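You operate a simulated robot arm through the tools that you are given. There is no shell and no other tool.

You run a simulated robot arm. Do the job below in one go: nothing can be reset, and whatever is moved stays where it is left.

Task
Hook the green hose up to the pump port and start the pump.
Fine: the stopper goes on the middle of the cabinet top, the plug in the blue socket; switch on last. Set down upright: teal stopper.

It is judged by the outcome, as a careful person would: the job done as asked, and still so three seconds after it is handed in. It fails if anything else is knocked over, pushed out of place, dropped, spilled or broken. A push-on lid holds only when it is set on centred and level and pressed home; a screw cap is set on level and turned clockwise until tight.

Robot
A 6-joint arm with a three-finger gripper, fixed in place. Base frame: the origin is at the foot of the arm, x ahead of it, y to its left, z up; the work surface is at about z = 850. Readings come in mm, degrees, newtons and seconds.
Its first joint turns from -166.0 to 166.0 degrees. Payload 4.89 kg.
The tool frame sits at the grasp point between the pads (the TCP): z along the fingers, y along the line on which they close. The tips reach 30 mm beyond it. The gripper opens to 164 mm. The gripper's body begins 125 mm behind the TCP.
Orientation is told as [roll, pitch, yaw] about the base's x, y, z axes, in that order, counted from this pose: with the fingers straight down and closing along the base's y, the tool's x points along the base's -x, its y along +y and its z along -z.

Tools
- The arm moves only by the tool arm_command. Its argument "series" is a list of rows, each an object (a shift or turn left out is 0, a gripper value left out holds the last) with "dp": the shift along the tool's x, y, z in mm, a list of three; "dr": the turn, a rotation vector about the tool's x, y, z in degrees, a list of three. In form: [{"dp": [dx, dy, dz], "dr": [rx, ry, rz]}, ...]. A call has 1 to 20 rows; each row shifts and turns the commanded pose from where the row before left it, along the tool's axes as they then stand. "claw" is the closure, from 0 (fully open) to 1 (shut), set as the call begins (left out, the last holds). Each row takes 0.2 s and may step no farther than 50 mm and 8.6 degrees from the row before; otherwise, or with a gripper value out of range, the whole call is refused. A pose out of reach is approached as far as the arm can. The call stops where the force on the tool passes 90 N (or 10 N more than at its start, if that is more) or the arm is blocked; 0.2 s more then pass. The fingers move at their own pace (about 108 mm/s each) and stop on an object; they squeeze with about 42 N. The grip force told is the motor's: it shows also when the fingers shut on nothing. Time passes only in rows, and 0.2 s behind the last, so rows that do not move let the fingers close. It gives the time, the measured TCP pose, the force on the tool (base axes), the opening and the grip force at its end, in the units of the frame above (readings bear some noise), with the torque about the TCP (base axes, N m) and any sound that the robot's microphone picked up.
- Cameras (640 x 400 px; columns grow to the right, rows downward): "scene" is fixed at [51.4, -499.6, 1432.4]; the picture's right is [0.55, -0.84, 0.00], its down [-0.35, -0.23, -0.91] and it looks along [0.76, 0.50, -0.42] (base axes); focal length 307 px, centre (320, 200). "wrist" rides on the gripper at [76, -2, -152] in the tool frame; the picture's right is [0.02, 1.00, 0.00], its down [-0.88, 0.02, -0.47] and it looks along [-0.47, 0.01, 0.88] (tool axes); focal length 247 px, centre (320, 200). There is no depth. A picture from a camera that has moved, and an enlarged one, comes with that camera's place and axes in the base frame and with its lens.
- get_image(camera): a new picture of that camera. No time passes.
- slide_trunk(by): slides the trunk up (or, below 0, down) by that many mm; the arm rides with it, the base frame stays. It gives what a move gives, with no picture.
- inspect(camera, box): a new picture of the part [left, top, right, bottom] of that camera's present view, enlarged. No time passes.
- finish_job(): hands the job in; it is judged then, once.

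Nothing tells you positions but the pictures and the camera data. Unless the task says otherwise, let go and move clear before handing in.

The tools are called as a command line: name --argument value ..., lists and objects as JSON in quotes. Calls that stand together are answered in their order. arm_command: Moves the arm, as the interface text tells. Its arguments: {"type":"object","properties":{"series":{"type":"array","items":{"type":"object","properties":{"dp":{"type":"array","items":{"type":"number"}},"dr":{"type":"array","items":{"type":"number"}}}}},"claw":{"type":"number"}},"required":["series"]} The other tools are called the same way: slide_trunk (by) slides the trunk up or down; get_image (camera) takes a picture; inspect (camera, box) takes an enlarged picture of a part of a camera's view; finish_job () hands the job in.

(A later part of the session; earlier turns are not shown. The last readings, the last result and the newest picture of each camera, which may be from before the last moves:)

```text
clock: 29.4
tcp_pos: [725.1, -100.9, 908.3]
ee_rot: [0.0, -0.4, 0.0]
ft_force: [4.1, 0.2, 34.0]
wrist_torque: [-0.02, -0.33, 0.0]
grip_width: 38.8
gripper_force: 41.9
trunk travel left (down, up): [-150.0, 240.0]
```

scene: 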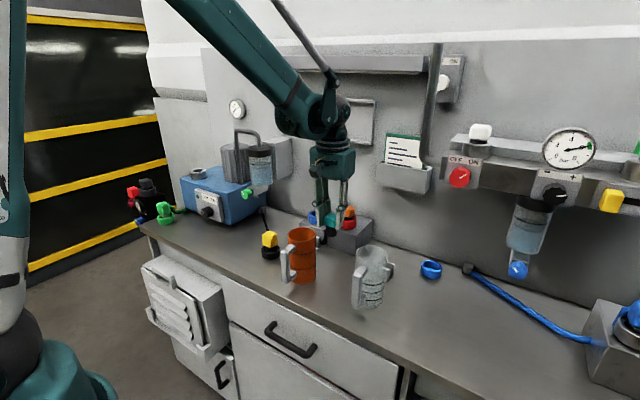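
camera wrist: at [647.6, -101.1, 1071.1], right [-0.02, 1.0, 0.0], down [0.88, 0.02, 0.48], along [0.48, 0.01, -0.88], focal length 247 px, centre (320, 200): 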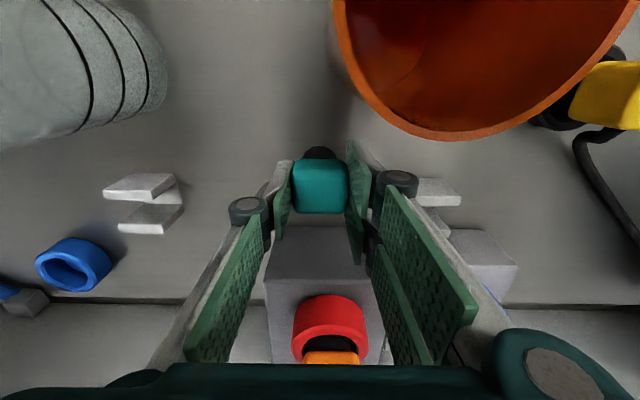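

Contact at about TCP 909.5, so the stopper is on the surface. I'm easing off 1 mm, opening gently, then rising.

arm_command --series '[{"dp": [0, 0, -1.2]}, {"dp": [0, 0, 0]}]'

arm_command --series '[{"dp": [0, 0, 0]}, {"dp": [0, 0, 0]}, {"dp": [0, 0, 0]}]' --claw 0.55

arm_command --series '[{"dp": [0, 0, -15]}, {"dp": [0, 0, -30]}, {"dp": [0, 0, -40]}, {"dp": [0, 0, -40]}, {"dp": [0, 0, -40]}, {"dp": [0, 0, 0]}]'

inspect --camera "scene" --box '[280, 190, 380, 270]'

get_image --camera "wrist"

```text
clock: 30.0
tcp_pos: [724.3, -100.7, 908.7]
ee_rot: [-0.1, -0.3, 0.0]
ft_force: [2.2, -0.8, 9.6]
wrist_torque: [-0.08, -0.13, 0.0]
grip_width: 39.0
gripper_force: 41.8
trunk travel left (down, up): [-150.0, 240.0]
```

```text
clock: 30.8
tcp_pos: [724.4, -99.7, 908.3]
ee_rot: [0.0, -0.3, -0.1]
ft_force: [-0.5, 0.3, 0.3]
wrist_torque: [0.03, 0.01, -0.01]
grip_width: 73.7
gripper_force: 0.1
trunk travel left (down, up): [-150.0, 240.0]
```

```text
clock: 32.2
tcp_pos: [724.9, -100.5, 1074.3]
ee_rot: [0.0, -0.4, 0.0]
ft_force: [-1.2, 0.1, 0.2]
wrist_torque: [0.0, -0.04, 0.01]
grip_width: 74.0
gripper_force: 0.1
trunk travel left (down, up): [-150.0, 240.0]
```

```text
5.00 times, centred on (330, 230) of scene
camera zoom: at [51.4, -499.6, 1432.4], right [0.55, -0.84, 0.0], down [-0.35, -0.23, -0.91], along [0.76, 0.5, -0.42], focal length 1537 px, centre (270, 50)
```

zoom: 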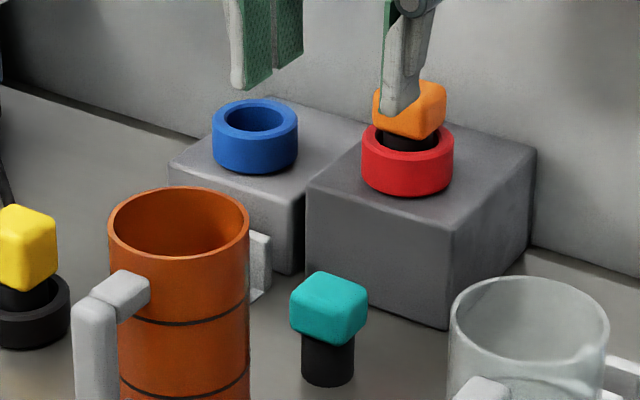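

```text
taken
camera wrist: at [646.4, -101.2, 1225.7], right [-0.02, 1.0, 0.0], down [0.88, 0.02, 0.48], along [0.48, 0.01, -0.88], focal length 247 px, centre (320, 200)
```

wrist: 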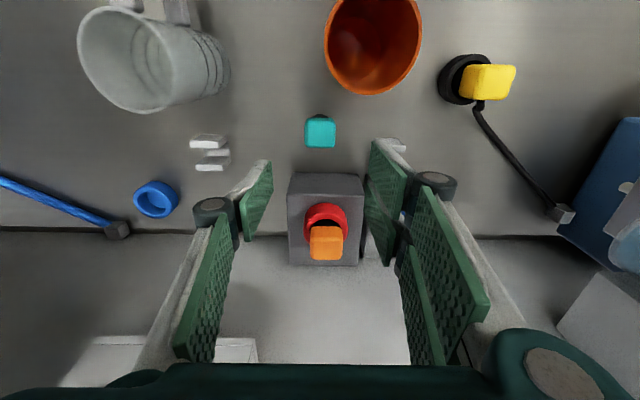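

The stopper stands upright at the middle of the bench top. Next I'm going over the green hose plug on the left.

arm_command --series '[{"dp": [20, 0, -45]}, {"dp": [20, 0, -45]}, {"dp": [20, 0, -45]}, {"dp": [20, 0, -45]}, {"dp": [20, 20, 0]}, {"dp": [16, 45, 0]}, {"dp": [0, 48, 0]}, {"dp": [0, 48, 0]}, {"dp": [0, 48, 0]}, {"dp": [0, 48, 0]}, {"dp": [0, 48, 0]}, {"dp": [0, 48, 0]}, {"dp": [0, 48, 0]}, {"dp": [0, 48, 0]}, {"dp": [0, 48, 0]}, {"dp": [0, 48, 0]}, {"dp": [0, 48, 0]}, {"dp": [0, 48, 0]}, {"dp": [0, 24, 0]}, {"dp": [0, 0, 0]}]'

get_image --camera "wrist"

```text
clock: 36.4
tcp_pos: [608.0, 564.9, 1253.5]
ee_rot: [0.1, -0.3, 0.0]
ft_force: [0.0, 0.6, -0.4]
wrist_torque: [-0.07, 0.01, -0.02]
grip_width: 73.7
gripper_force: 0.1
trunk travel left (down, up): [-150.0, 240.0]
```

```text
taken
camera wrist: at [530.8, 564.5, 1404.2], right [-0.02, 1.0, 0.0], down [0.88, 0.02, 0.48], along [0.48, 0.01, -0.88], focal length 247 px, centre (320, 200)
```

wrist: 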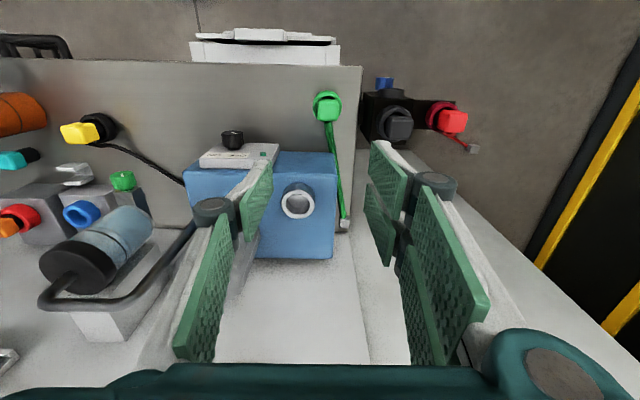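

inspect --camera "wrist" --box '[280, 70, 380, 150]'

inspect --camera "scene" --box '[135, 185, 195, 233]'

inspect --camera "wrist" --box '[180, 80, 380, 270]'

```text
5.00 times, centred on (330, 110) of wrist
camera zoom: at [530.8, 564.5, 1404.2], right [-0.02, 1.0, 0.0], down [0.88, 0.02, 0.48], along [0.48, 0.01, -0.88], focal length 1235 px, centre (270, 650)
```

zoom: 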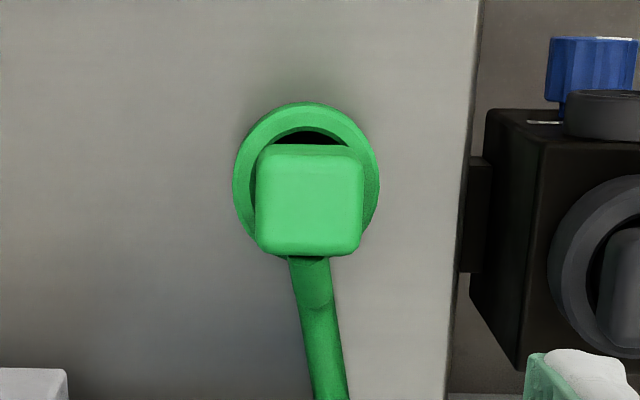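

```text
8.33 times, centred on (165, 209) of scene
camera zoom: at [51.4, -499.6, 1432.4], right [0.55, -0.84, 0.0], down [-0.35, -0.23, -0.91], along [0.76, 0.5, -0.42], focal length 2561 px, centre (1612, 125)
```

zoom: 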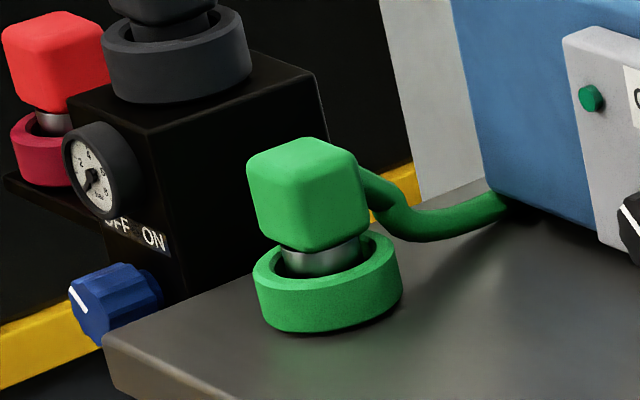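

```text
2.11 times, centred on (280, 175) of wrist
camera zoom: at [530.8, 564.5, 1404.2], right [-0.02, 1.0, 0.0], down [0.88, 0.02, 0.48], along [0.48, 0.01, -0.88], focal length 520 px, centre (404, 253)
```

zoom: 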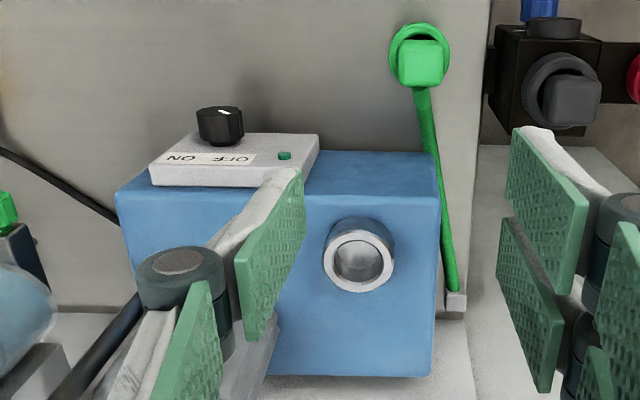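

The green plug's cap works out at about (604, 580), z 893–925, in a ring with its top near z 871. The hose leaves on the +x side, so closing along y is fine. I'm coming down to just above it to check.

arm_command --series '[{"dp": [2, 8, 40]}, {"dp": [2, 7.5, 40]}, {"dp": [0, 0, 45]}, {"dp": [0, 0, 45]}, {"dp": [0, 0, 45]}, {"dp": [0, 0, 45]}, {"dp": [0, 0, 25]}, {"dp": [0, 0, 0]}]'

inspect --camera "wrist" --box '[240, 120, 400, 260]'

inspect --camera "scene" --box '[135, 175, 195, 223]'

get_image --camera "wrist"

```text
clock: 38.2
tcp_pos: [605.3, 579.4, 968.7]
ee_rot: [-0.1, -0.3, 0.0]
ft_force: [0.9, -0.7, 0.0]
wrist_torque: [-0.02, 0.04, -0.02]
grip_width: 73.8
gripper_force: 0.1
trunk travel left (down, up): [-150.0, 240.0]
```

```text
2.86 times, centred on (320, 190) of wrist
camera zoom: at [527.3, 578.4, 1119.5], right [-0.02, 1.0, 0.0], down [0.88, 0.02, 0.48], along [0.48, 0.01, -0.88], focal length 706 px, centre (320, 229)
```

zoom: 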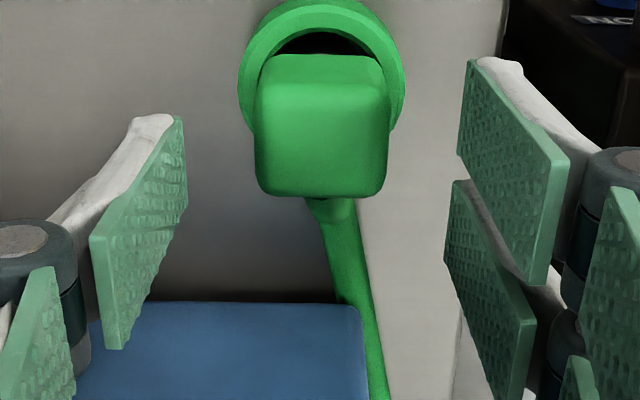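

```text
8.33 times, centred on (165, 199) of scene
camera zoom: at [51.4, -499.6, 1432.4], right [0.55, -0.84, 0.0], down [-0.35, -0.23, -0.91], along [0.76, 0.5, -0.42], focal length 2561 px, centre (1612, 208)
```

zoom: 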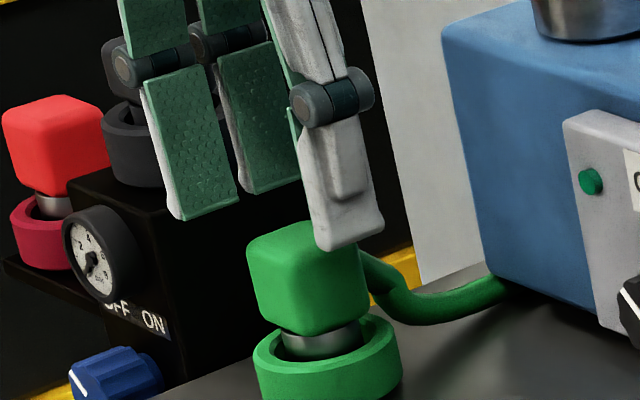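

```text
taken
camera wrist: at [527.3, 578.4, 1119.5], right [-0.02, 1.0, 0.0], down [0.88, 0.02, 0.48], along [0.48, 0.01, -0.88], focal length 247 px, centre (320, 200)
```

wrist: 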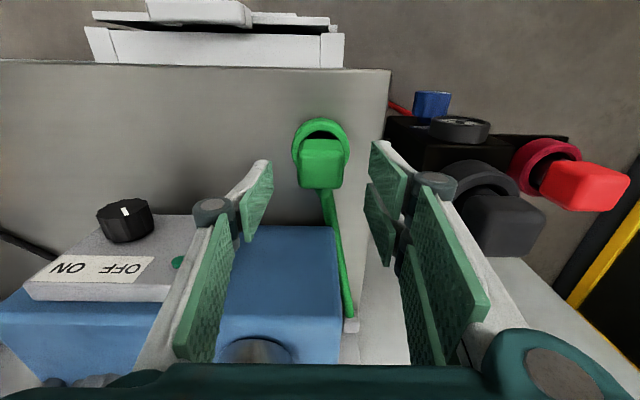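

Alignment over the green plug looks good. I'm going down to grasp height (TCP about 912) and closing.

arm_command --series '[{"dp": [0, 0, 25]}, {"dp": [0, 0, 20]}, {"dp": [0, 0, 11]}, {"dp": [0, 0, 0]}]'

inspect --camera "scene" --box '[135, 175, 195, 223]'

inspect --camera "wrist" --box '[240, 120, 400, 260]'

```text
clock: 39.2
tcp_pos: [605.5, 581.0, 912.0]
ee_rot: [0.1, -0.3, -0.1]
ft_force: [-0.1, -0.1, -0.1]
wrist_torque: [0.0, 0.06, 0.02]
grip_width: 73.8
gripper_force: 0.0
trunk travel left (down, up): [-150.0, 240.0]
```

```text
8.33 times, centred on (165, 199) of scene
camera zoom: at [51.4, -499.6, 1432.4], right [0.55, -0.84, 0.0], down [-0.35, -0.23, -0.91], along [0.76, 0.5, -0.42], focal length 2561 px, centre (1612, 208)
```

zoom: 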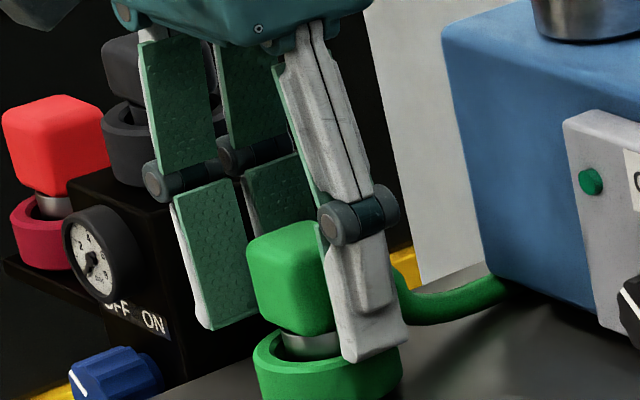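

```text
2.86 times, centred on (320, 190) of wrist
camera zoom: at [527.9, 579.6, 1062.9], right [-0.02, 1.0, 0.0], down [0.88, 0.02, 0.48], along [0.48, 0.01, -0.88], focal length 706 px, centre (320, 229)
```

zoom: 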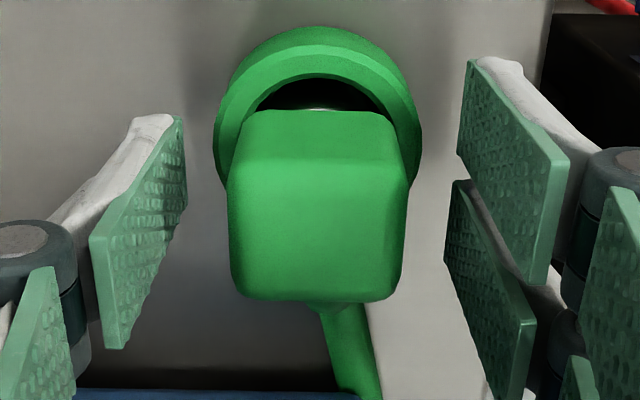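

arm_command --series '[{"dp": [1, -1, 0]}, {"dp": [0, 0, 0]}]'

arm_command --series '[{"dp": [0, 0, 0]}, {"dp": [0, 0, 0]}, {"dp": [0, 0, 0]}, {"dp": [0, 0, 0]}]' --claw 1.0

inspect --camera "wrist" --box '[240, 120, 400, 260]'

inspect --camera "scene" --box '[135, 175, 195, 223]'

```text
clock: 39.8
tcp_pos: [605.2, 580.2, 911.5]
ee_rot: [0.0, -0.3, 0.1]
ft_force: [-0.4, -0.2, -0.8]
wrist_torque: [0.0, 0.01, 0.0]
grip_width: 74.2
gripper_force: 0.0
trunk travel left (down, up): [-150.0, 240.0]
```

```text
clock: 40.8
tcp_pos: [604.4, 579.3, 912.1]
ee_rot: [0.0, -0.3, 0.0]
ft_force: [0.7, 0.3, 0.7]
wrist_torque: [-0.03, -0.03, -0.03]
grip_width: 38.5
gripper_force: 42.4
trunk travel left (down, up): [-150.0, 240.0]
```

```text
2.86 times, centred on (320, 190) of wrist
camera zoom: at [526.8, 578.3, 1063.4], right [-0.02, 1.0, 0.0], down [0.88, 0.02, 0.48], along [0.48, 0.01, -0.88], focal length 706 px, centre (320, 229)
```

zoom: 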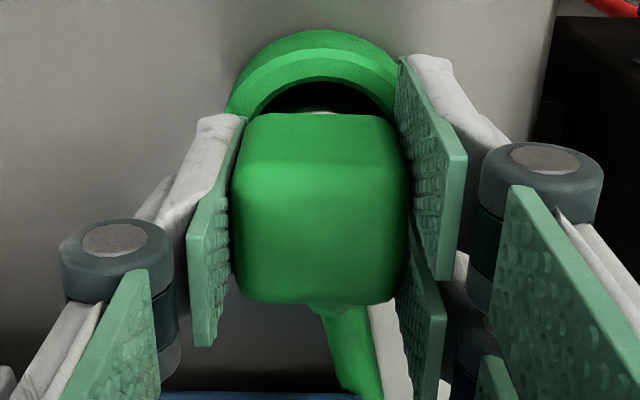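

```text
8.33 times, centred on (165, 199) of scene
camera zoom: at [51.4, -499.6, 1432.4], right [0.55, -0.84, 0.0], down [-0.35, -0.23, -0.91], along [0.76, 0.5, -0.42], focal length 2561 px, centre (1612, 208)
```

zoom: 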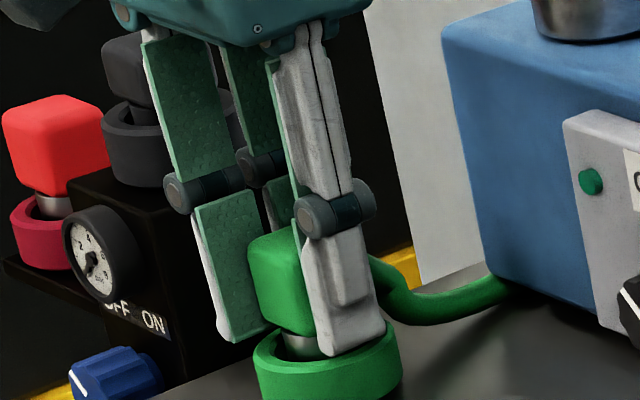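

The hose plug is gripped (38.5 mm). Now lifting it straight out of its holder.

arm_command --series '[{"dp": [0, 0, -3]}, {"dp": [0, 0, -5]}, {"dp": [0, 0, -8]}, {"dp": [0, 0, -12]}, {"dp": [0, 0, -15]}, {"dp": [0, 0, -15]}, {"dp": [0, 0, -15]}, {"dp": [0, 0, 0]}]'

inspect --camera "scene" --box '[125, 150, 225, 230]'

inspect --camera "wrist" --box '[240, 120, 400, 260]'

```text
clock: 42.6
tcp_pos: [604.3, 579.9, 985.9]
ee_rot: [0.0, -0.3, 0.1]
ft_force: [-0.1, 0.8, -1.3]
wrist_torque: [-0.01, 0.02, -0.02]
grip_width: 38.7
gripper_force: 41.7
trunk travel left (down, up): [-150.0, 240.0]
```

```text
5.00 times, centred on (175, 190) of scene
camera zoom: at [51.4, -499.6, 1432.4], right [0.55, -0.84, 0.0], down [-0.35, -0.23, -0.91], along [0.76, 0.5, -0.42], focal length 1537 px, centre (1045, 250)
```

zoom: 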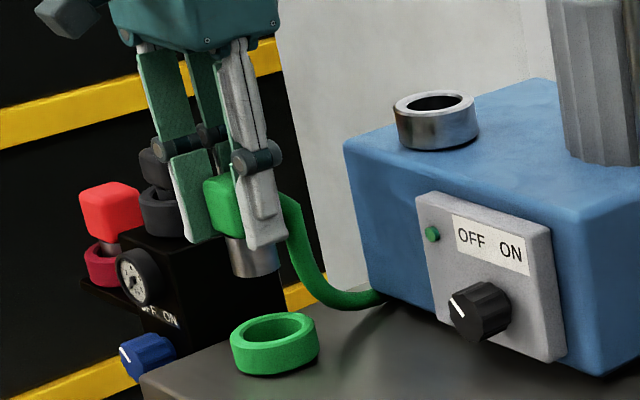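

```text
2.86 times, centred on (320, 190) of wrist
camera zoom: at [526.2, 578.8, 1137.0], right [-0.02, 1.0, 0.0], down [0.88, 0.02, 0.48], along [0.48, 0.01, -0.88], focal length 706 px, centre (320, 229)
```

zoom: 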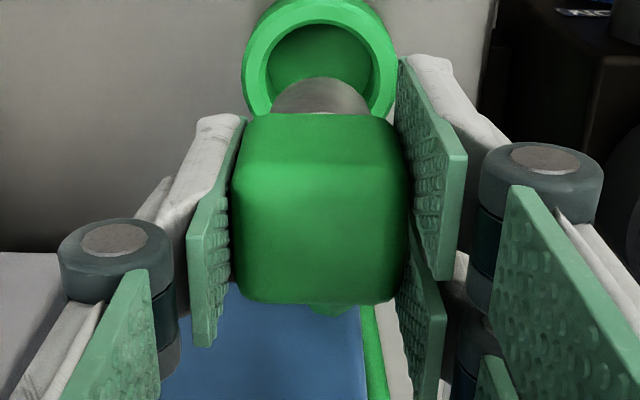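

The plug is out with its hose attached, and the holder stayed in place. I'm raising it and carrying it over the pump port, at the same XY where the stopper was gripped.

arm_command --series '[{"dp": [0, 0, -45]}, {"dp": [0, 0, -45]}, {"dp": [0, 0, -40]}, {"dp": [-35, -12, 0]}, {"dp": [-35, -12, 0]}, {"dp": [-35, -12, 0]}, {"dp": [-35.8, -12.4, 0]}, {"dp": [0, 0, 0]}, {"dp": [0, 0, 0]}]'

get_image --camera "wrist"

inspect --camera "scene" --box '[150, 110, 250, 190]'

inspect --camera "wrist" --box '[240, 120, 400, 260]'

```text
clock: 44.6
tcp_pos: [744.1, 530.3, 1113.8]
ee_rot: [0.0, -0.2, -0.1]
ft_force: [1.6, 0.1, -1.2]
wrist_torque: [0.03, 0.03, 0.0]
grip_width: 38.8
gripper_force: 41.3
trunk travel left (down, up): [-150.0, 240.0]
```

```text
taken
camera wrist: at [666.8, 529.7, 1266.4], right [-0.02, 1.0, 0.0], down [0.88, 0.02, 0.48], along [0.48, 0.01, -0.88], focal length 247 px, centre (320, 200)
```

wrist: 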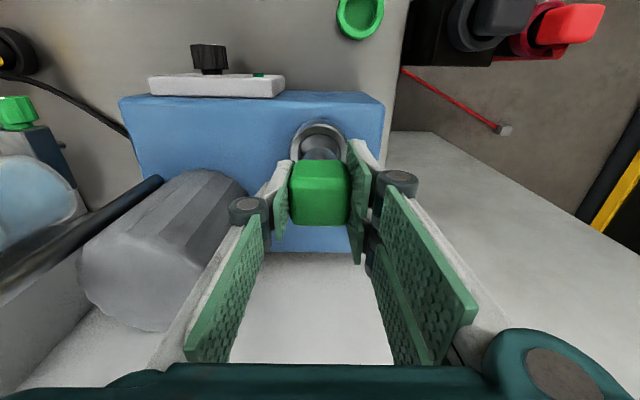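

```text
5.00 times, centred on (200, 150) of scene
camera zoom: at [51.4, -499.6, 1432.4], right [0.55, -0.84, 0.0], down [-0.35, -0.23, -0.91], along [0.76, 0.5, -0.42], focal length 1537 px, centre (920, 450)
```

zoom: 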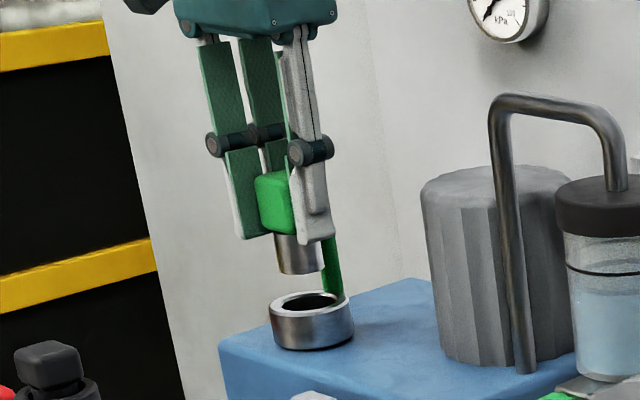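

```text
2.86 times, centred on (320, 190) of wrist
camera zoom: at [666.8, 529.7, 1266.4], right [-0.02, 1.0, 0.0], down [0.88, 0.02, 0.48], along [0.48, 0.01, -0.88], focal length 706 px, centre (320, 229)
```

zoom: 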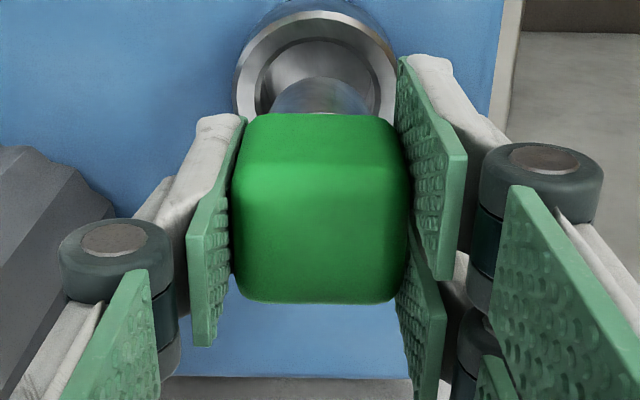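

I'm zooming in to check how the stem lines up with the port before lowering.

inspect --camera "scene" --box '[190, 150, 230, 182]'

inspect --camera "wrist" --box '[280, 115, 360, 175]'

```text
12.50 times, centred on (210, 166) of scene
camera zoom: at [51.4, -499.6, 1432.4], right [0.55, -0.84, 0.0], down [-0.35, -0.23, -0.91], along [0.76, 0.5, -0.42], focal length 3842 px, centre (1695, 625)
```

zoom: 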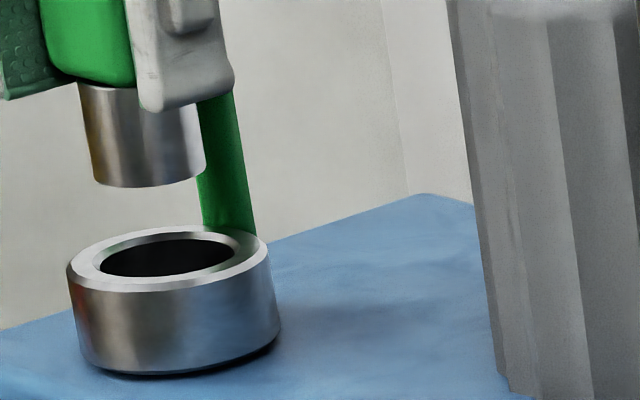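

```text
6.67 times, centred on (320, 145) of wrist
camera zoom: at [666.8, 529.7, 1266.4], right [-0.02, 1.0, 0.0], down [0.88, 0.02, 0.48], along [0.48, 0.01, -0.88], focal length 1646 px, centre (320, 567)
```

zoom: 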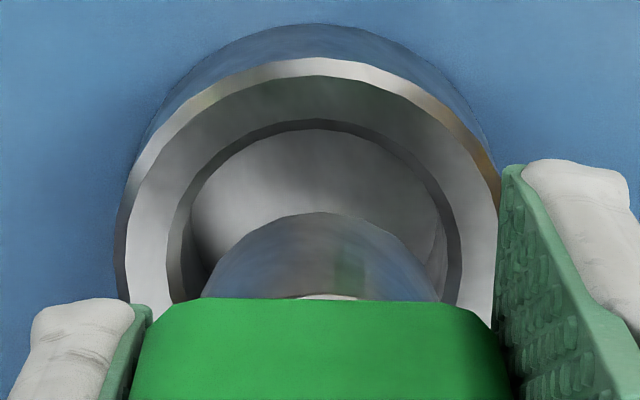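

The stem is close to lined up, perhaps 1 mm high in y. I'm correcting that and lowering until the stem is just above the rim to compare both at one height.

arm_command --series '[{"dp": [0, -1.0, 10]}, {"dp": [0, 0, 12]}, {"dp": [0, 0, 0]}]'

inspect --camera "scene" --box '[190, 150, 230, 182]'

inspect --camera "wrist" --box '[280, 115, 360, 175]'

```text
clock: 45.4
tcp_pos: [743.9, 530.0, 1093.1]
ee_rot: [0.0, -0.3, 0.0]
ft_force: [-0.3, 0.8, -0.8]
wrist_torque: [0.0, -0.01, -0.04]
grip_width: 39.1
gripper_force: 41.9
trunk travel left (down, up): [-150.0, 240.0]
```

```text
12.50 times, centred on (210, 166) of scene
camera zoom: at [51.4, -499.6, 1432.4], right [0.55, -0.84, 0.0], down [-0.35, -0.23, -0.91], along [0.76, 0.5, -0.42], focal length 3842 px, centre (1695, 625)
```

zoom: 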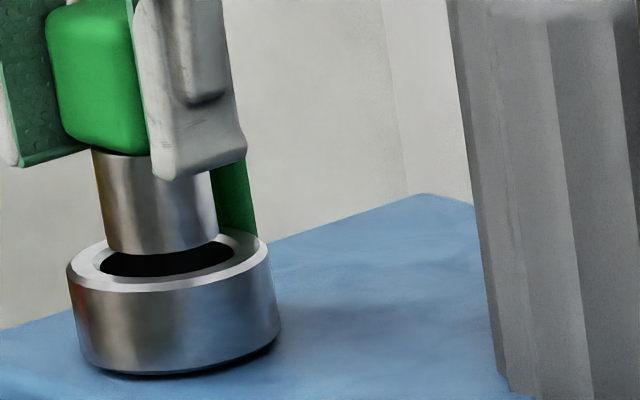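

```text
6.67 times, centred on (320, 145) of wrist
camera zoom: at [666.7, 528.8, 1245.0], right [-0.02, 1.0, 0.0], down [0.88, 0.02, 0.48], along [0.48, 0.01, -0.88], focal length 1646 px, centre (320, 567)
```

zoom: 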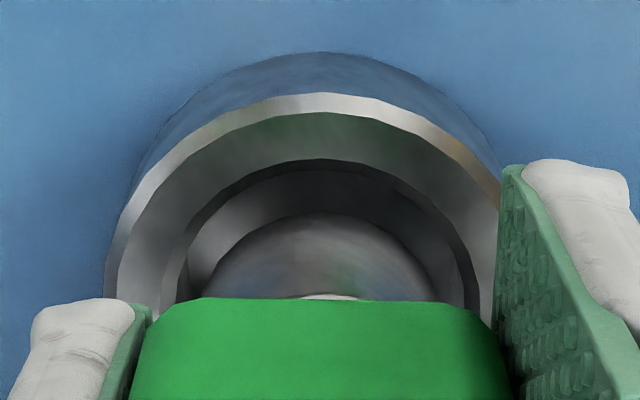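

The stem and port look concentric to within about a millimetre. I'm lowering in small steps and watching the force.

arm_command --series '[{"dp": [0, 0, 4]}, {"dp": [0, 0, 4]}, {"dp": [0, 0, 4]}, {"dp": [0, 0, 0]}]'

inspect --camera "scene" --box '[190, 150, 230, 182]'

```text
clock: 46.4
tcp_pos: [744.0, 530.0, 1081.8]
ee_rot: [0.0, -0.3, 0.0]
ft_force: [0.0, -0.9, -1.8]
wrist_torque: [-0.01, 0.04, 0.01]
grip_width: 38.7
gripper_force: 42.0
trunk travel left (down, up): [-150.0, 240.0]
```

```text
12.50 times, centred on (210, 166) of scene
camera zoom: at [51.4, -499.6, 1432.4], right [0.55, -0.84, 0.0], down [-0.35, -0.23, -0.91], along [0.76, 0.5, -0.42], focal length 3842 px, centre (1695, 625)
```

zoom: 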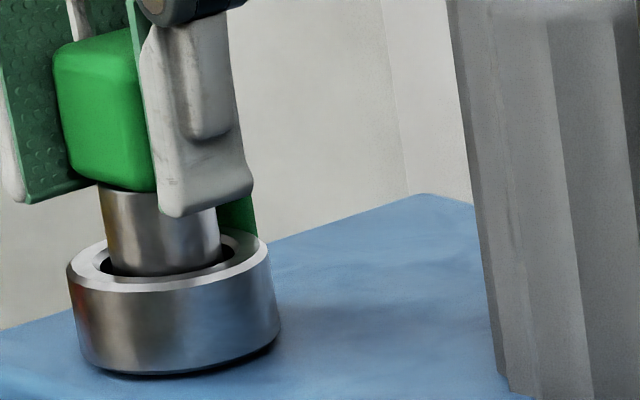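

arm_command --series '[{"dp": [0, 0, 4]}, {"dp": [0, 0, 3]}, {"dp": [0, 0, 3]}, {"dp": [0, 0, 0]}]'

inspect --camera "scene" --box '[190, 150, 230, 182]'

```text
clock: 47.4
tcp_pos: [743.9, 529.7, 1071.9]
ee_rot: [0.0, -0.3, 0.0]
ft_force: [-0.2, -0.1, -0.5]
wrist_torque: [0.01, 0.0, -0.01]
grip_width: 38.8
gripper_force: 42.3
trunk travel left (down, up): [-150.0, 240.0]
```

```text
12.50 times, centred on (210, 166) of scene
camera zoom: at [51.4, -499.6, 1432.4], right [0.55, -0.84, 0.0], down [-0.35, -0.23, -0.91], along [0.76, 0.5, -0.42], focal length 3842 px, centre (1695, 625)
```

zoom: 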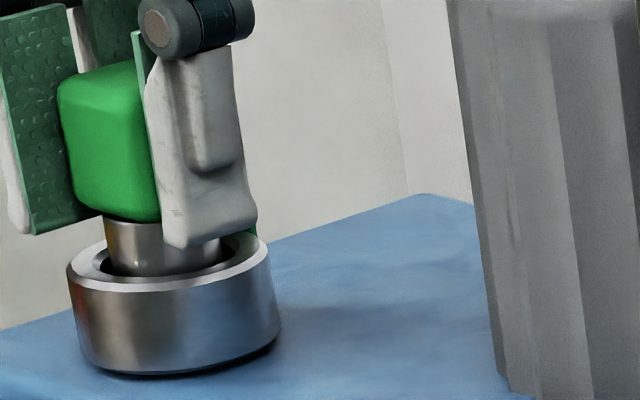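

arm_command --series '[{"dp": [0, 0, 3]}, {"dp": [0, 0, 2]}, {"dp": [0, 0, 2]}, {"dp": [0, 0, 0]}]'

arm_command --series '[{"dp": [0, 0, 2]}, {"dp": [0, 0, 0]}]'

```text
clock: 48.4
tcp_pos: [745.1, 529.8, 1065.7]
ee_rot: [-0.1, -0.3, 0.0]
ft_force: [-0.3, 0.2, -0.5]
wrist_torque: [-0.04, -0.01, 0.01]
grip_width: 38.9
gripper_force: 41.7
trunk travel left (down, up): [-150.0, 240.0]
```

```text
clock: 49.0
tcp_pos: [745.2, 529.3, 1062.6]
ee_rot: [0.0, -0.3, 0.0]
ft_force: [0.6, 0.0, -1.5]
wrist_torque: [0.0, -0.02, 0.02]
grip_width: 38.8
gripper_force: 42.3
trunk travel left (down, up): [-150.0, 240.0]
```

arm_command --series '[{"dp": [0, 0, 1.5]}, {"dp": [0, 0, 0]}]'

inspect --camera "scene" --box '[190, 150, 230, 182]'

inspect --camera "wrist" --box '[240, 100, 400, 240]'

```text
clock: 49.6
tcp_pos: [745.0, 528.5, 1062.4]
ee_rot: [0.0, -0.3, 0.1]
ft_force: [2.0, 2.1, 11.3]
wrist_torque: [0.14, -0.12, -0.05]
grip_width: 38.8
gripper_force: 41.9
trunk travel left (down, up): [-150.0, 240.0]
```

```text
12.50 times, centred on (210, 166) of scene
camera zoom: at [51.4, -499.6, 1432.4], right [0.55, -0.84, 0.0], down [-0.35, -0.23, -0.91], along [0.76, 0.5, -0.42], focal length 3842 px, centre (1695, 625)
```

zoom: 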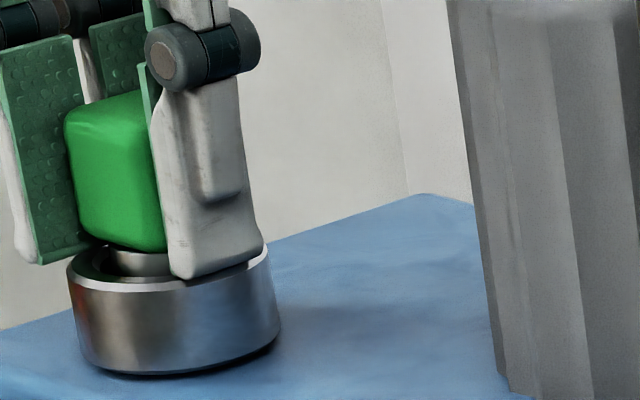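

```text
2.86 times, centred on (320, 170) of wrist
camera zoom: at [666.6, 528.6, 1213.4], right [-0.02, 1.0, 0.0], down [0.88, 0.02, 0.48], along [0.48, 0.01, -0.88], focal length 706 px, centre (320, 286)
```

zoom: 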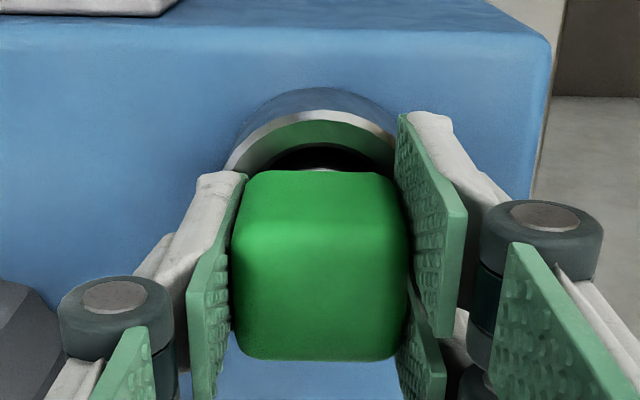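

Contact at TCP about 1062 with roughly 11 N, and the torque points to the stem's foot, not a fingertip. I'm pressing further to seat it.

arm_command --series '[{"dp": [0, 0, 1]}, {"dp": [0, 0, 0]}]'

arm_command --series '[{"dp": [0, 0, 1]}, {"dp": [0, 0, 0]}]'

```text
clock: 50.2
tcp_pos: [745.2, 529.2, 1062.3]
ee_rot: [0.1, -0.2, 0.0]
ft_force: [6.6, 5.9, 32.4]
wrist_torque: [0.27, -0.43, 0.04]
grip_width: 38.7
gripper_force: 42.2
trunk travel left (down, up): [-150.0, 240.0]
```

```text
clock: 50.8
tcp_pos: [743.2, 528.8, 1060.5]
ee_rot: [0.1, -0.5, 0.0]
ft_force: [9.9, 8.6, 47.9]
wrist_torque: [0.53, 0.07, -0.14]
grip_width: 38.9
gripper_force: 42.0
trunk travel left (down, up): [-150.0, 240.0]
```

inspect --camera "scene" --box '[190, 150, 230, 182]'

inspect --camera "wrist" --box '[240, 100, 400, 240]'

```text
12.50 times, centred on (210, 166) of scene
camera zoom: at [51.4, -499.6, 1432.4], right [0.55, -0.84, 0.0], down [-0.35, -0.23, -0.91], along [0.76, 0.5, -0.42], focal length 3842 px, centre (1695, 625)
```

zoom: 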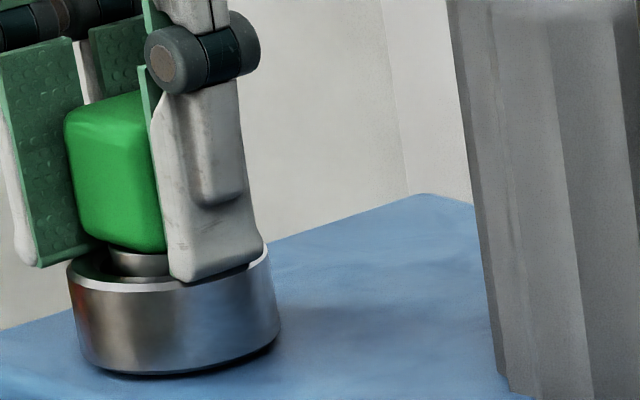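

```text
2.86 times, centred on (320, 170) of wrist
camera zoom: at [666.0, 528.2, 1212.6], right [-0.02, 1.0, 0.0], down [0.88, 0.02, 0.48], along [0.48, 0.01, -0.88], focal length 706 px, centre (320, 286)
```

zoom: 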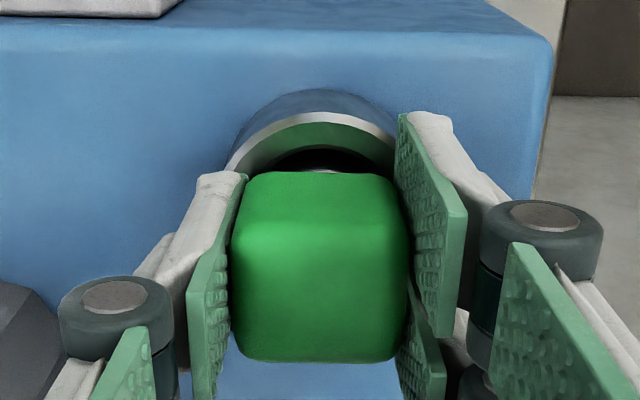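

arm_command --series '[{"dp": [-0.4, 0.5, 0]}, {"dp": [0, 0, 0]}]'

arm_command --series '[{"dp": [0, 0, 0.7]}, {"dp": [0, 0, 0]}, {"dp": [0, 0, 0]}]'

```text
clock: 51.4
tcp_pos: [744.1, 528.7, 1061.3]
ee_rot: [0.2, -0.4, -0.1]
ft_force: [7.6, 5.1, 53.6]
wrist_torque: [0.55, 0.45, -0.2]
grip_width: 38.8
gripper_force: 41.9
trunk travel left (down, up): [-150.0, 240.0]
```

```text
clock: 52.2
tcp_pos: [743.9, 529.8, 1061.7]
ee_rot: [0.1, -0.4, 0.0]
ft_force: [16.0, 11.3, 75.6]
wrist_torque: [0.83, 0.35, -0.2]
grip_width: 38.8
gripper_force: 42.0
trunk travel left (down, up): [-150.0, 240.0]
```

It's bottomed out: 75 N of press gave no further travel, and the sideways force just runs along the arm's reach. I'm easing off before letting go.

arm_command --series '[{"dp": [0, 0, -1.5]}, {"dp": [0, 0, -1.0]}, {"dp": [0, 0, 0]}]'

inspect --camera "scene" --box '[190, 150, 230, 182]'

```text
clock: 53.0
tcp_pos: [743.9, 529.0, 1060.9]
ee_rot: [0.2, -0.4, 0.0]
ft_force: [4.3, 1.1, 28.3]
wrist_torque: [0.3, 0.4, -0.05]
grip_width: 39.0
gripper_force: 42.2
trunk travel left (down, up): [-150.0, 240.0]
```

```text
12.50 times, centred on (210, 166) of scene
camera zoom: at [51.4, -499.6, 1432.4], right [0.55, -0.84, 0.0], down [-0.35, -0.23, -0.91], along [0.76, 0.5, -0.42], focal length 3842 px, centre (1695, 625)
```

zoom: 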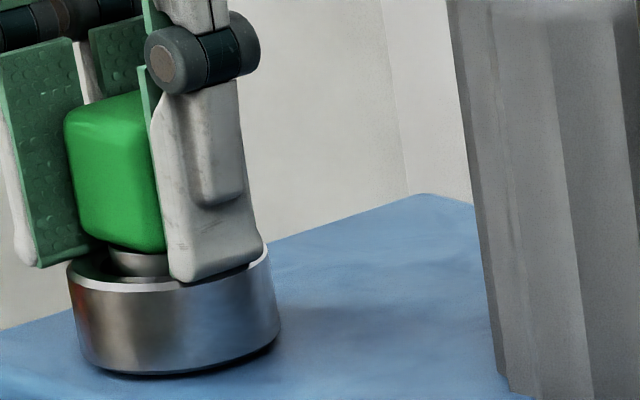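

arm_command --series '[{"dp": [0, 0, -1]}, {"dp": [0, 0, 0]}]'

arm_command --series '[{"dp": [0, 0, 0]}, {"dp": [0, 0, 0]}, {"dp": [0, 0, 0]}]' --claw 0.55

inspect --camera "scene" --box '[190, 150, 230, 182]'

inspect --camera "wrist" --box '[240, 100, 400, 240]'

```text
clock: 53.6
tcp_pos: [745.1, 530.6, 1062.1]
ee_rot: [-0.1, -0.3, 0.0]
ft_force: [-0.5, -0.6, -0.3]
wrist_torque: [0.01, 0.03, 0.02]
grip_width: 38.8
gripper_force: 41.8
trunk travel left (down, up): [-150.0, 240.0]
```

```text
clock: 54.4
tcp_pos: [745.8, 530.1, 1062.3]
ee_rot: [0.0, -0.3, 0.0]
ft_force: [0.6, 0.5, -0.1]
wrist_torque: [-0.01, 0.01, 0.01]
grip_width: 73.7
gripper_force: 0.1
trunk travel left (down, up): [-150.0, 240.0]
```

```text
12.50 times, centred on (210, 166) of scene
camera zoom: at [51.4, -499.6, 1432.4], right [0.55, -0.84, 0.0], down [-0.35, -0.23, -0.91], along [0.76, 0.5, -0.42], focal length 3842 px, centre (1695, 625)
```

zoom: 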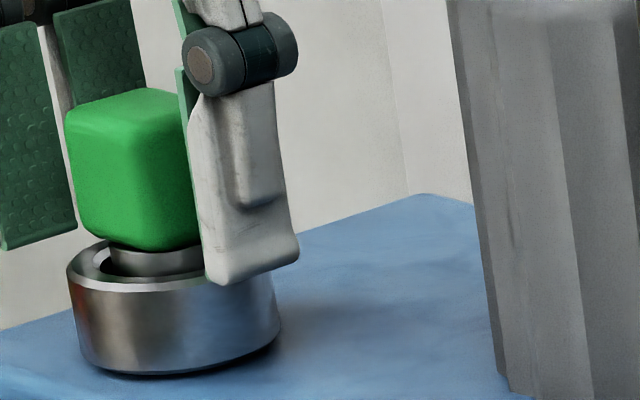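

```text
2.86 times, centred on (320, 170) of wrist
camera zoom: at [667.0, 529.0, 1213.5], right [-0.02, 1.0, 0.0], down [0.88, 0.02, 0.48], along [0.48, 0.01, -0.88], focal length 706 px, centre (320, 286)
```

zoom: 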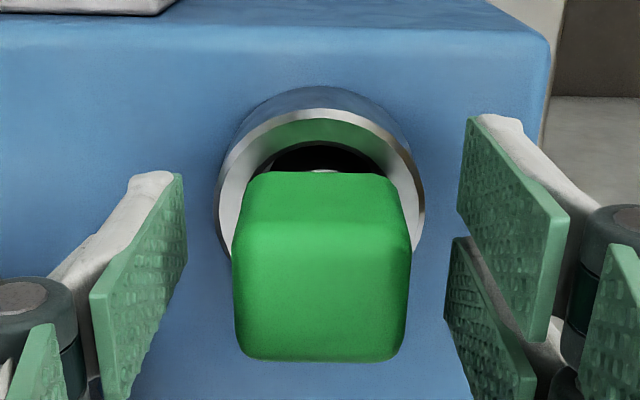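

arm_command --series '[{"dp": [0, 0, -15]}, {"dp": [0, 0, -30]}, {"dp": [0, 0, -40]}, {"dp": [0, 0, -40]}, {"dp": [0, 0, 0]}]'

inspect --camera "scene" --box '[190, 145, 240, 185]'

inspect --camera "wrist" --box '[250, 80, 390, 190]'

get_image --camera "wrist"

```text
clock: 55.6
tcp_pos: [743.5, 529.5, 1188.6]
ee_rot: [0.0, -0.3, 0.0]
ft_force: [0.1, -0.7, 0.3]
wrist_torque: [0.03, -0.07, 0.0]
grip_width: 73.9
gripper_force: 0.1
trunk travel left (down, up): [-150.0, 240.0]
```

```text
10.00 times, centred on (215, 165) of scene
camera zoom: at [51.4, -499.6, 1432.4], right [0.55, -0.84, 0.0], down [-0.35, -0.23, -0.91], along [0.76, 0.5, -0.42], focal length 3073 px, centre (1370, 550)
```

zoom: 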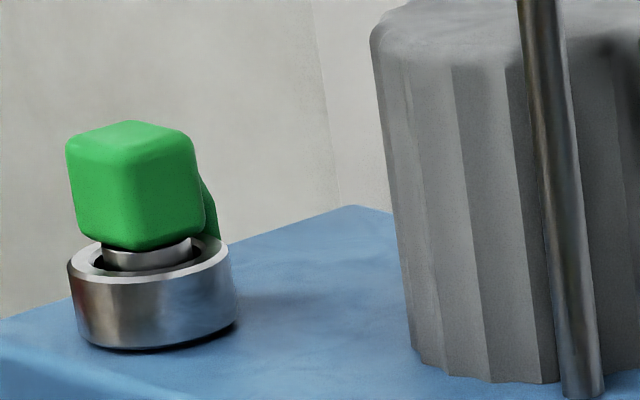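

```text
3.64 times, centred on (320, 135) of wrist
camera zoom: at [665.2, 528.8, 1339.0], right [-0.02, 1.0, 0.0], down [0.88, 0.02, 0.48], along [0.48, 0.01, -0.88], focal length 898 px, centre (320, 436)
```

zoom: 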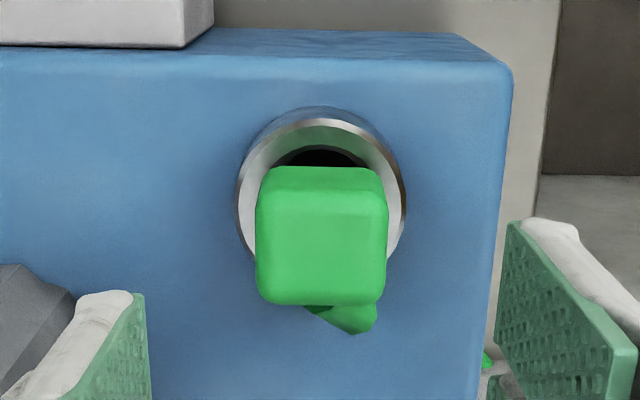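

```text
taken
camera wrist: at [665.2, 528.8, 1339.0], right [-0.02, 1.0, 0.0], down [0.88, 0.02, 0.48], along [0.48, 0.01, -0.88], focal length 247 px, centre (320, 200)
```

wrist: 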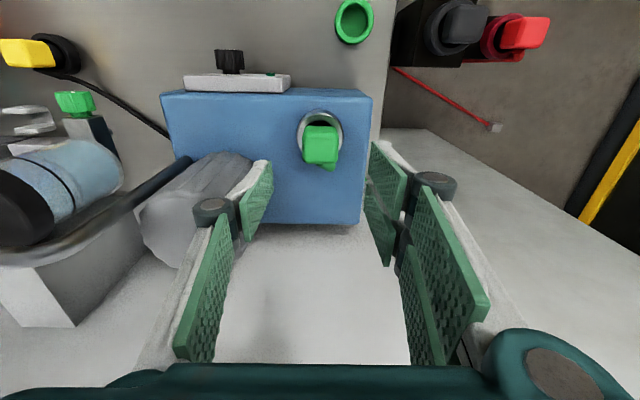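

The hose plug sits level in the port at the same depth the stopper had. Next is the yellow power plug near (655, 91): retracting, then moving over it.

arm_command --series '[{"dp": [0, 0, -40]}, {"dp": [30, 0, -30]}, {"dp": [30, 0, 0]}, {"dp": [28, -30, 0]}, {"dp": [0, -45, 0]}, {"dp": [0, -45, 0]}, {"dp": [0, -45, 0]}, {"dp": [0, -45, 0]}, {"dp": [0, -45, 0]}, {"dp": [0, -45, 0]}, {"dp": [0, -45, 0]}, {"dp": [0, -45, 0]}, {"dp": [0, -48, 0]}, {"dp": [0, 0, 40]}, {"dp": [0, 0, 40]}, {"dp": [0, 0, 40]}, {"dp": [0, 0, 0]}]'

get_image --camera "wrist"

get_image --camera "scene"

```text
clock: 59.2
tcp_pos: [654.9, 92.8, 1137.7]
ee_rot: [0.0, -0.3, 0.0]
ft_force: [0.8, 0.6, 0.1]
wrist_torque: [-0.03, 0.02, -0.01]
grip_width: 73.6
gripper_force: 0.0
trunk travel left (down, up): [-150.0, 240.0]
```

```text
taken
camera wrist: at [577.3, 92.0, 1287.7], right [-0.02, 1.0, 0.0], down [0.88, 0.02, 0.48], along [0.48, 0.01, -0.88], focal length 247 px, centre (320, 200)
```

wrist: 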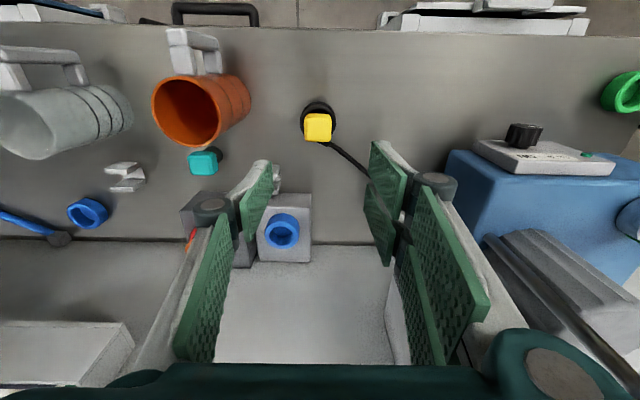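

```text
taken
```

scene: 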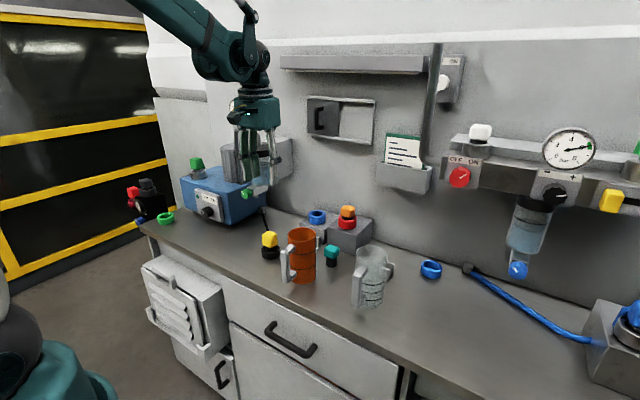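

inspect --camera "wrist" --box '[270, 90, 370, 170]'

inspect --camera "wrist" --box '[235, 180, 335, 260]'

inspect --camera "scene" --box '[245, 220, 295, 260]'

inspect --camera "scene" --box '[290, 195, 350, 243]'

```text
5.00 times, centred on (320, 130) of wrist
camera zoom: at [577.3, 92.0, 1287.7], right [-0.02, 1.0, 0.0], down [0.88, 0.02, 0.48], along [0.48, 0.01, -0.88], focal length 1235 px, centre (320, 550)
```

zoom: 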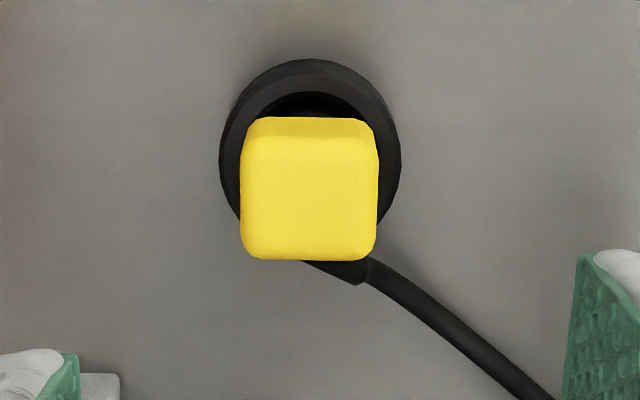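

```text
5.00 times, centred on (285, 220) of wrist
camera zoom: at [577.3, 92.0, 1287.7], right [-0.02, 1.0, 0.0], down [0.88, 0.02, 0.48], along [0.48, 0.01, -0.88], focal length 1235 px, centre (495, 100)
```

zoom: 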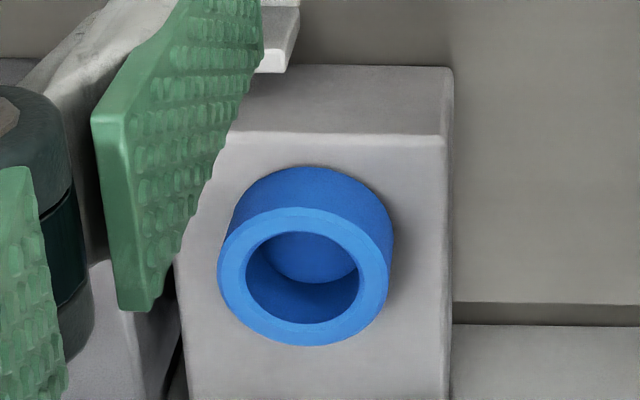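

```text
10.00 times, centred on (270, 240) of scene
camera zoom: at [51.4, -499.6, 1432.4], right [0.55, -0.84, 0.0], down [-0.35, -0.23, -0.91], along [0.76, 0.5, -0.42], focal length 3073 px, centre (820, -200)
```

zoom: 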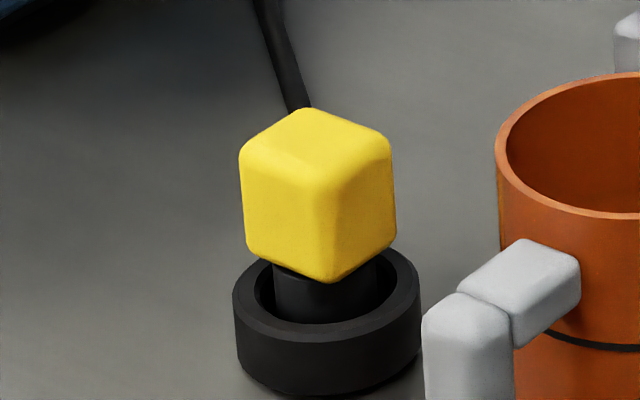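

```text
8.33 times, centred on (320, 219) of scene
camera zoom: at [51.4, -499.6, 1432.4], right [0.55, -0.84, 0.0], down [-0.35, -0.23, -0.91], along [0.76, 0.5, -0.42], focal length 2561 px, centre (320, 42)
```

zoom: 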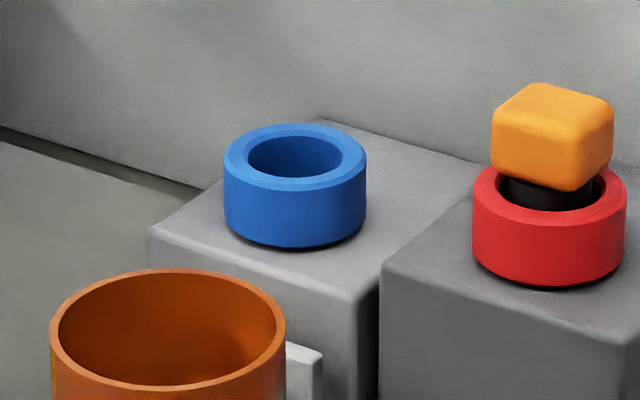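

The yellow plug's cap is at about (658, 90.5), z 892–925, with the same shape as the hose plug. I'm coming down over it.

arm_command --series '[{"dp": [-2, -1, 40]}, {"dp": [-2, -1, 40]}, {"dp": [0, 0, 40]}, {"dp": [0, 0, 40]}, {"dp": [0, 0, 9]}, {"dp": [0, 0, 0]}]'

inspect --camera "wrist" --box '[240, 120, 400, 260]'

inspect --camera "scene" --box '[240, 205, 300, 253]'

```text
clock: 60.6
tcp_pos: [662.5, 91.2, 967.0]
ee_rot: [0.0, -0.3, 0.0]
ft_force: [1.0, 0.7, -0.6]
wrist_torque: [0.0, 0.07, 0.03]
grip_width: 73.5
gripper_force: 0.0
trunk travel left (down, up): [-150.0, 240.0]
```

```text
2.86 times, centred on (320, 190) of wrist
camera zoom: at [583.4, 89.9, 1118.4], right [-0.02, 1.0, 0.0], down [0.88, 0.02, 0.48], along [0.48, 0.01, -0.88], focal length 706 px, centre (320, 229)
```

zoom: 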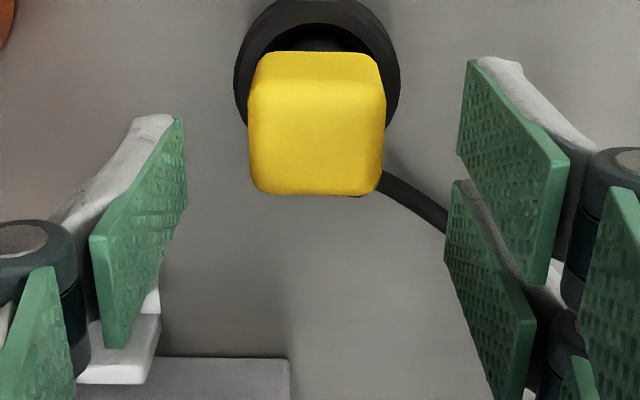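

```text
8.33 times, centred on (270, 229) of scene
camera zoom: at [51.4, -499.6, 1432.4], right [0.55, -0.84, 0.0], down [-0.35, -0.23, -0.91], along [0.76, 0.5, -0.42], focal length 2561 px, centre (737, -42)
```

zoom: 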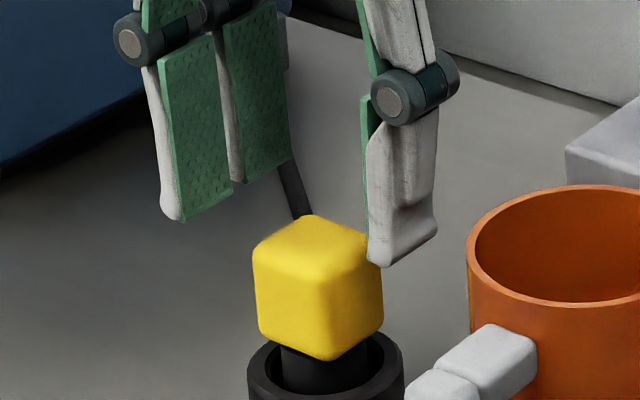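

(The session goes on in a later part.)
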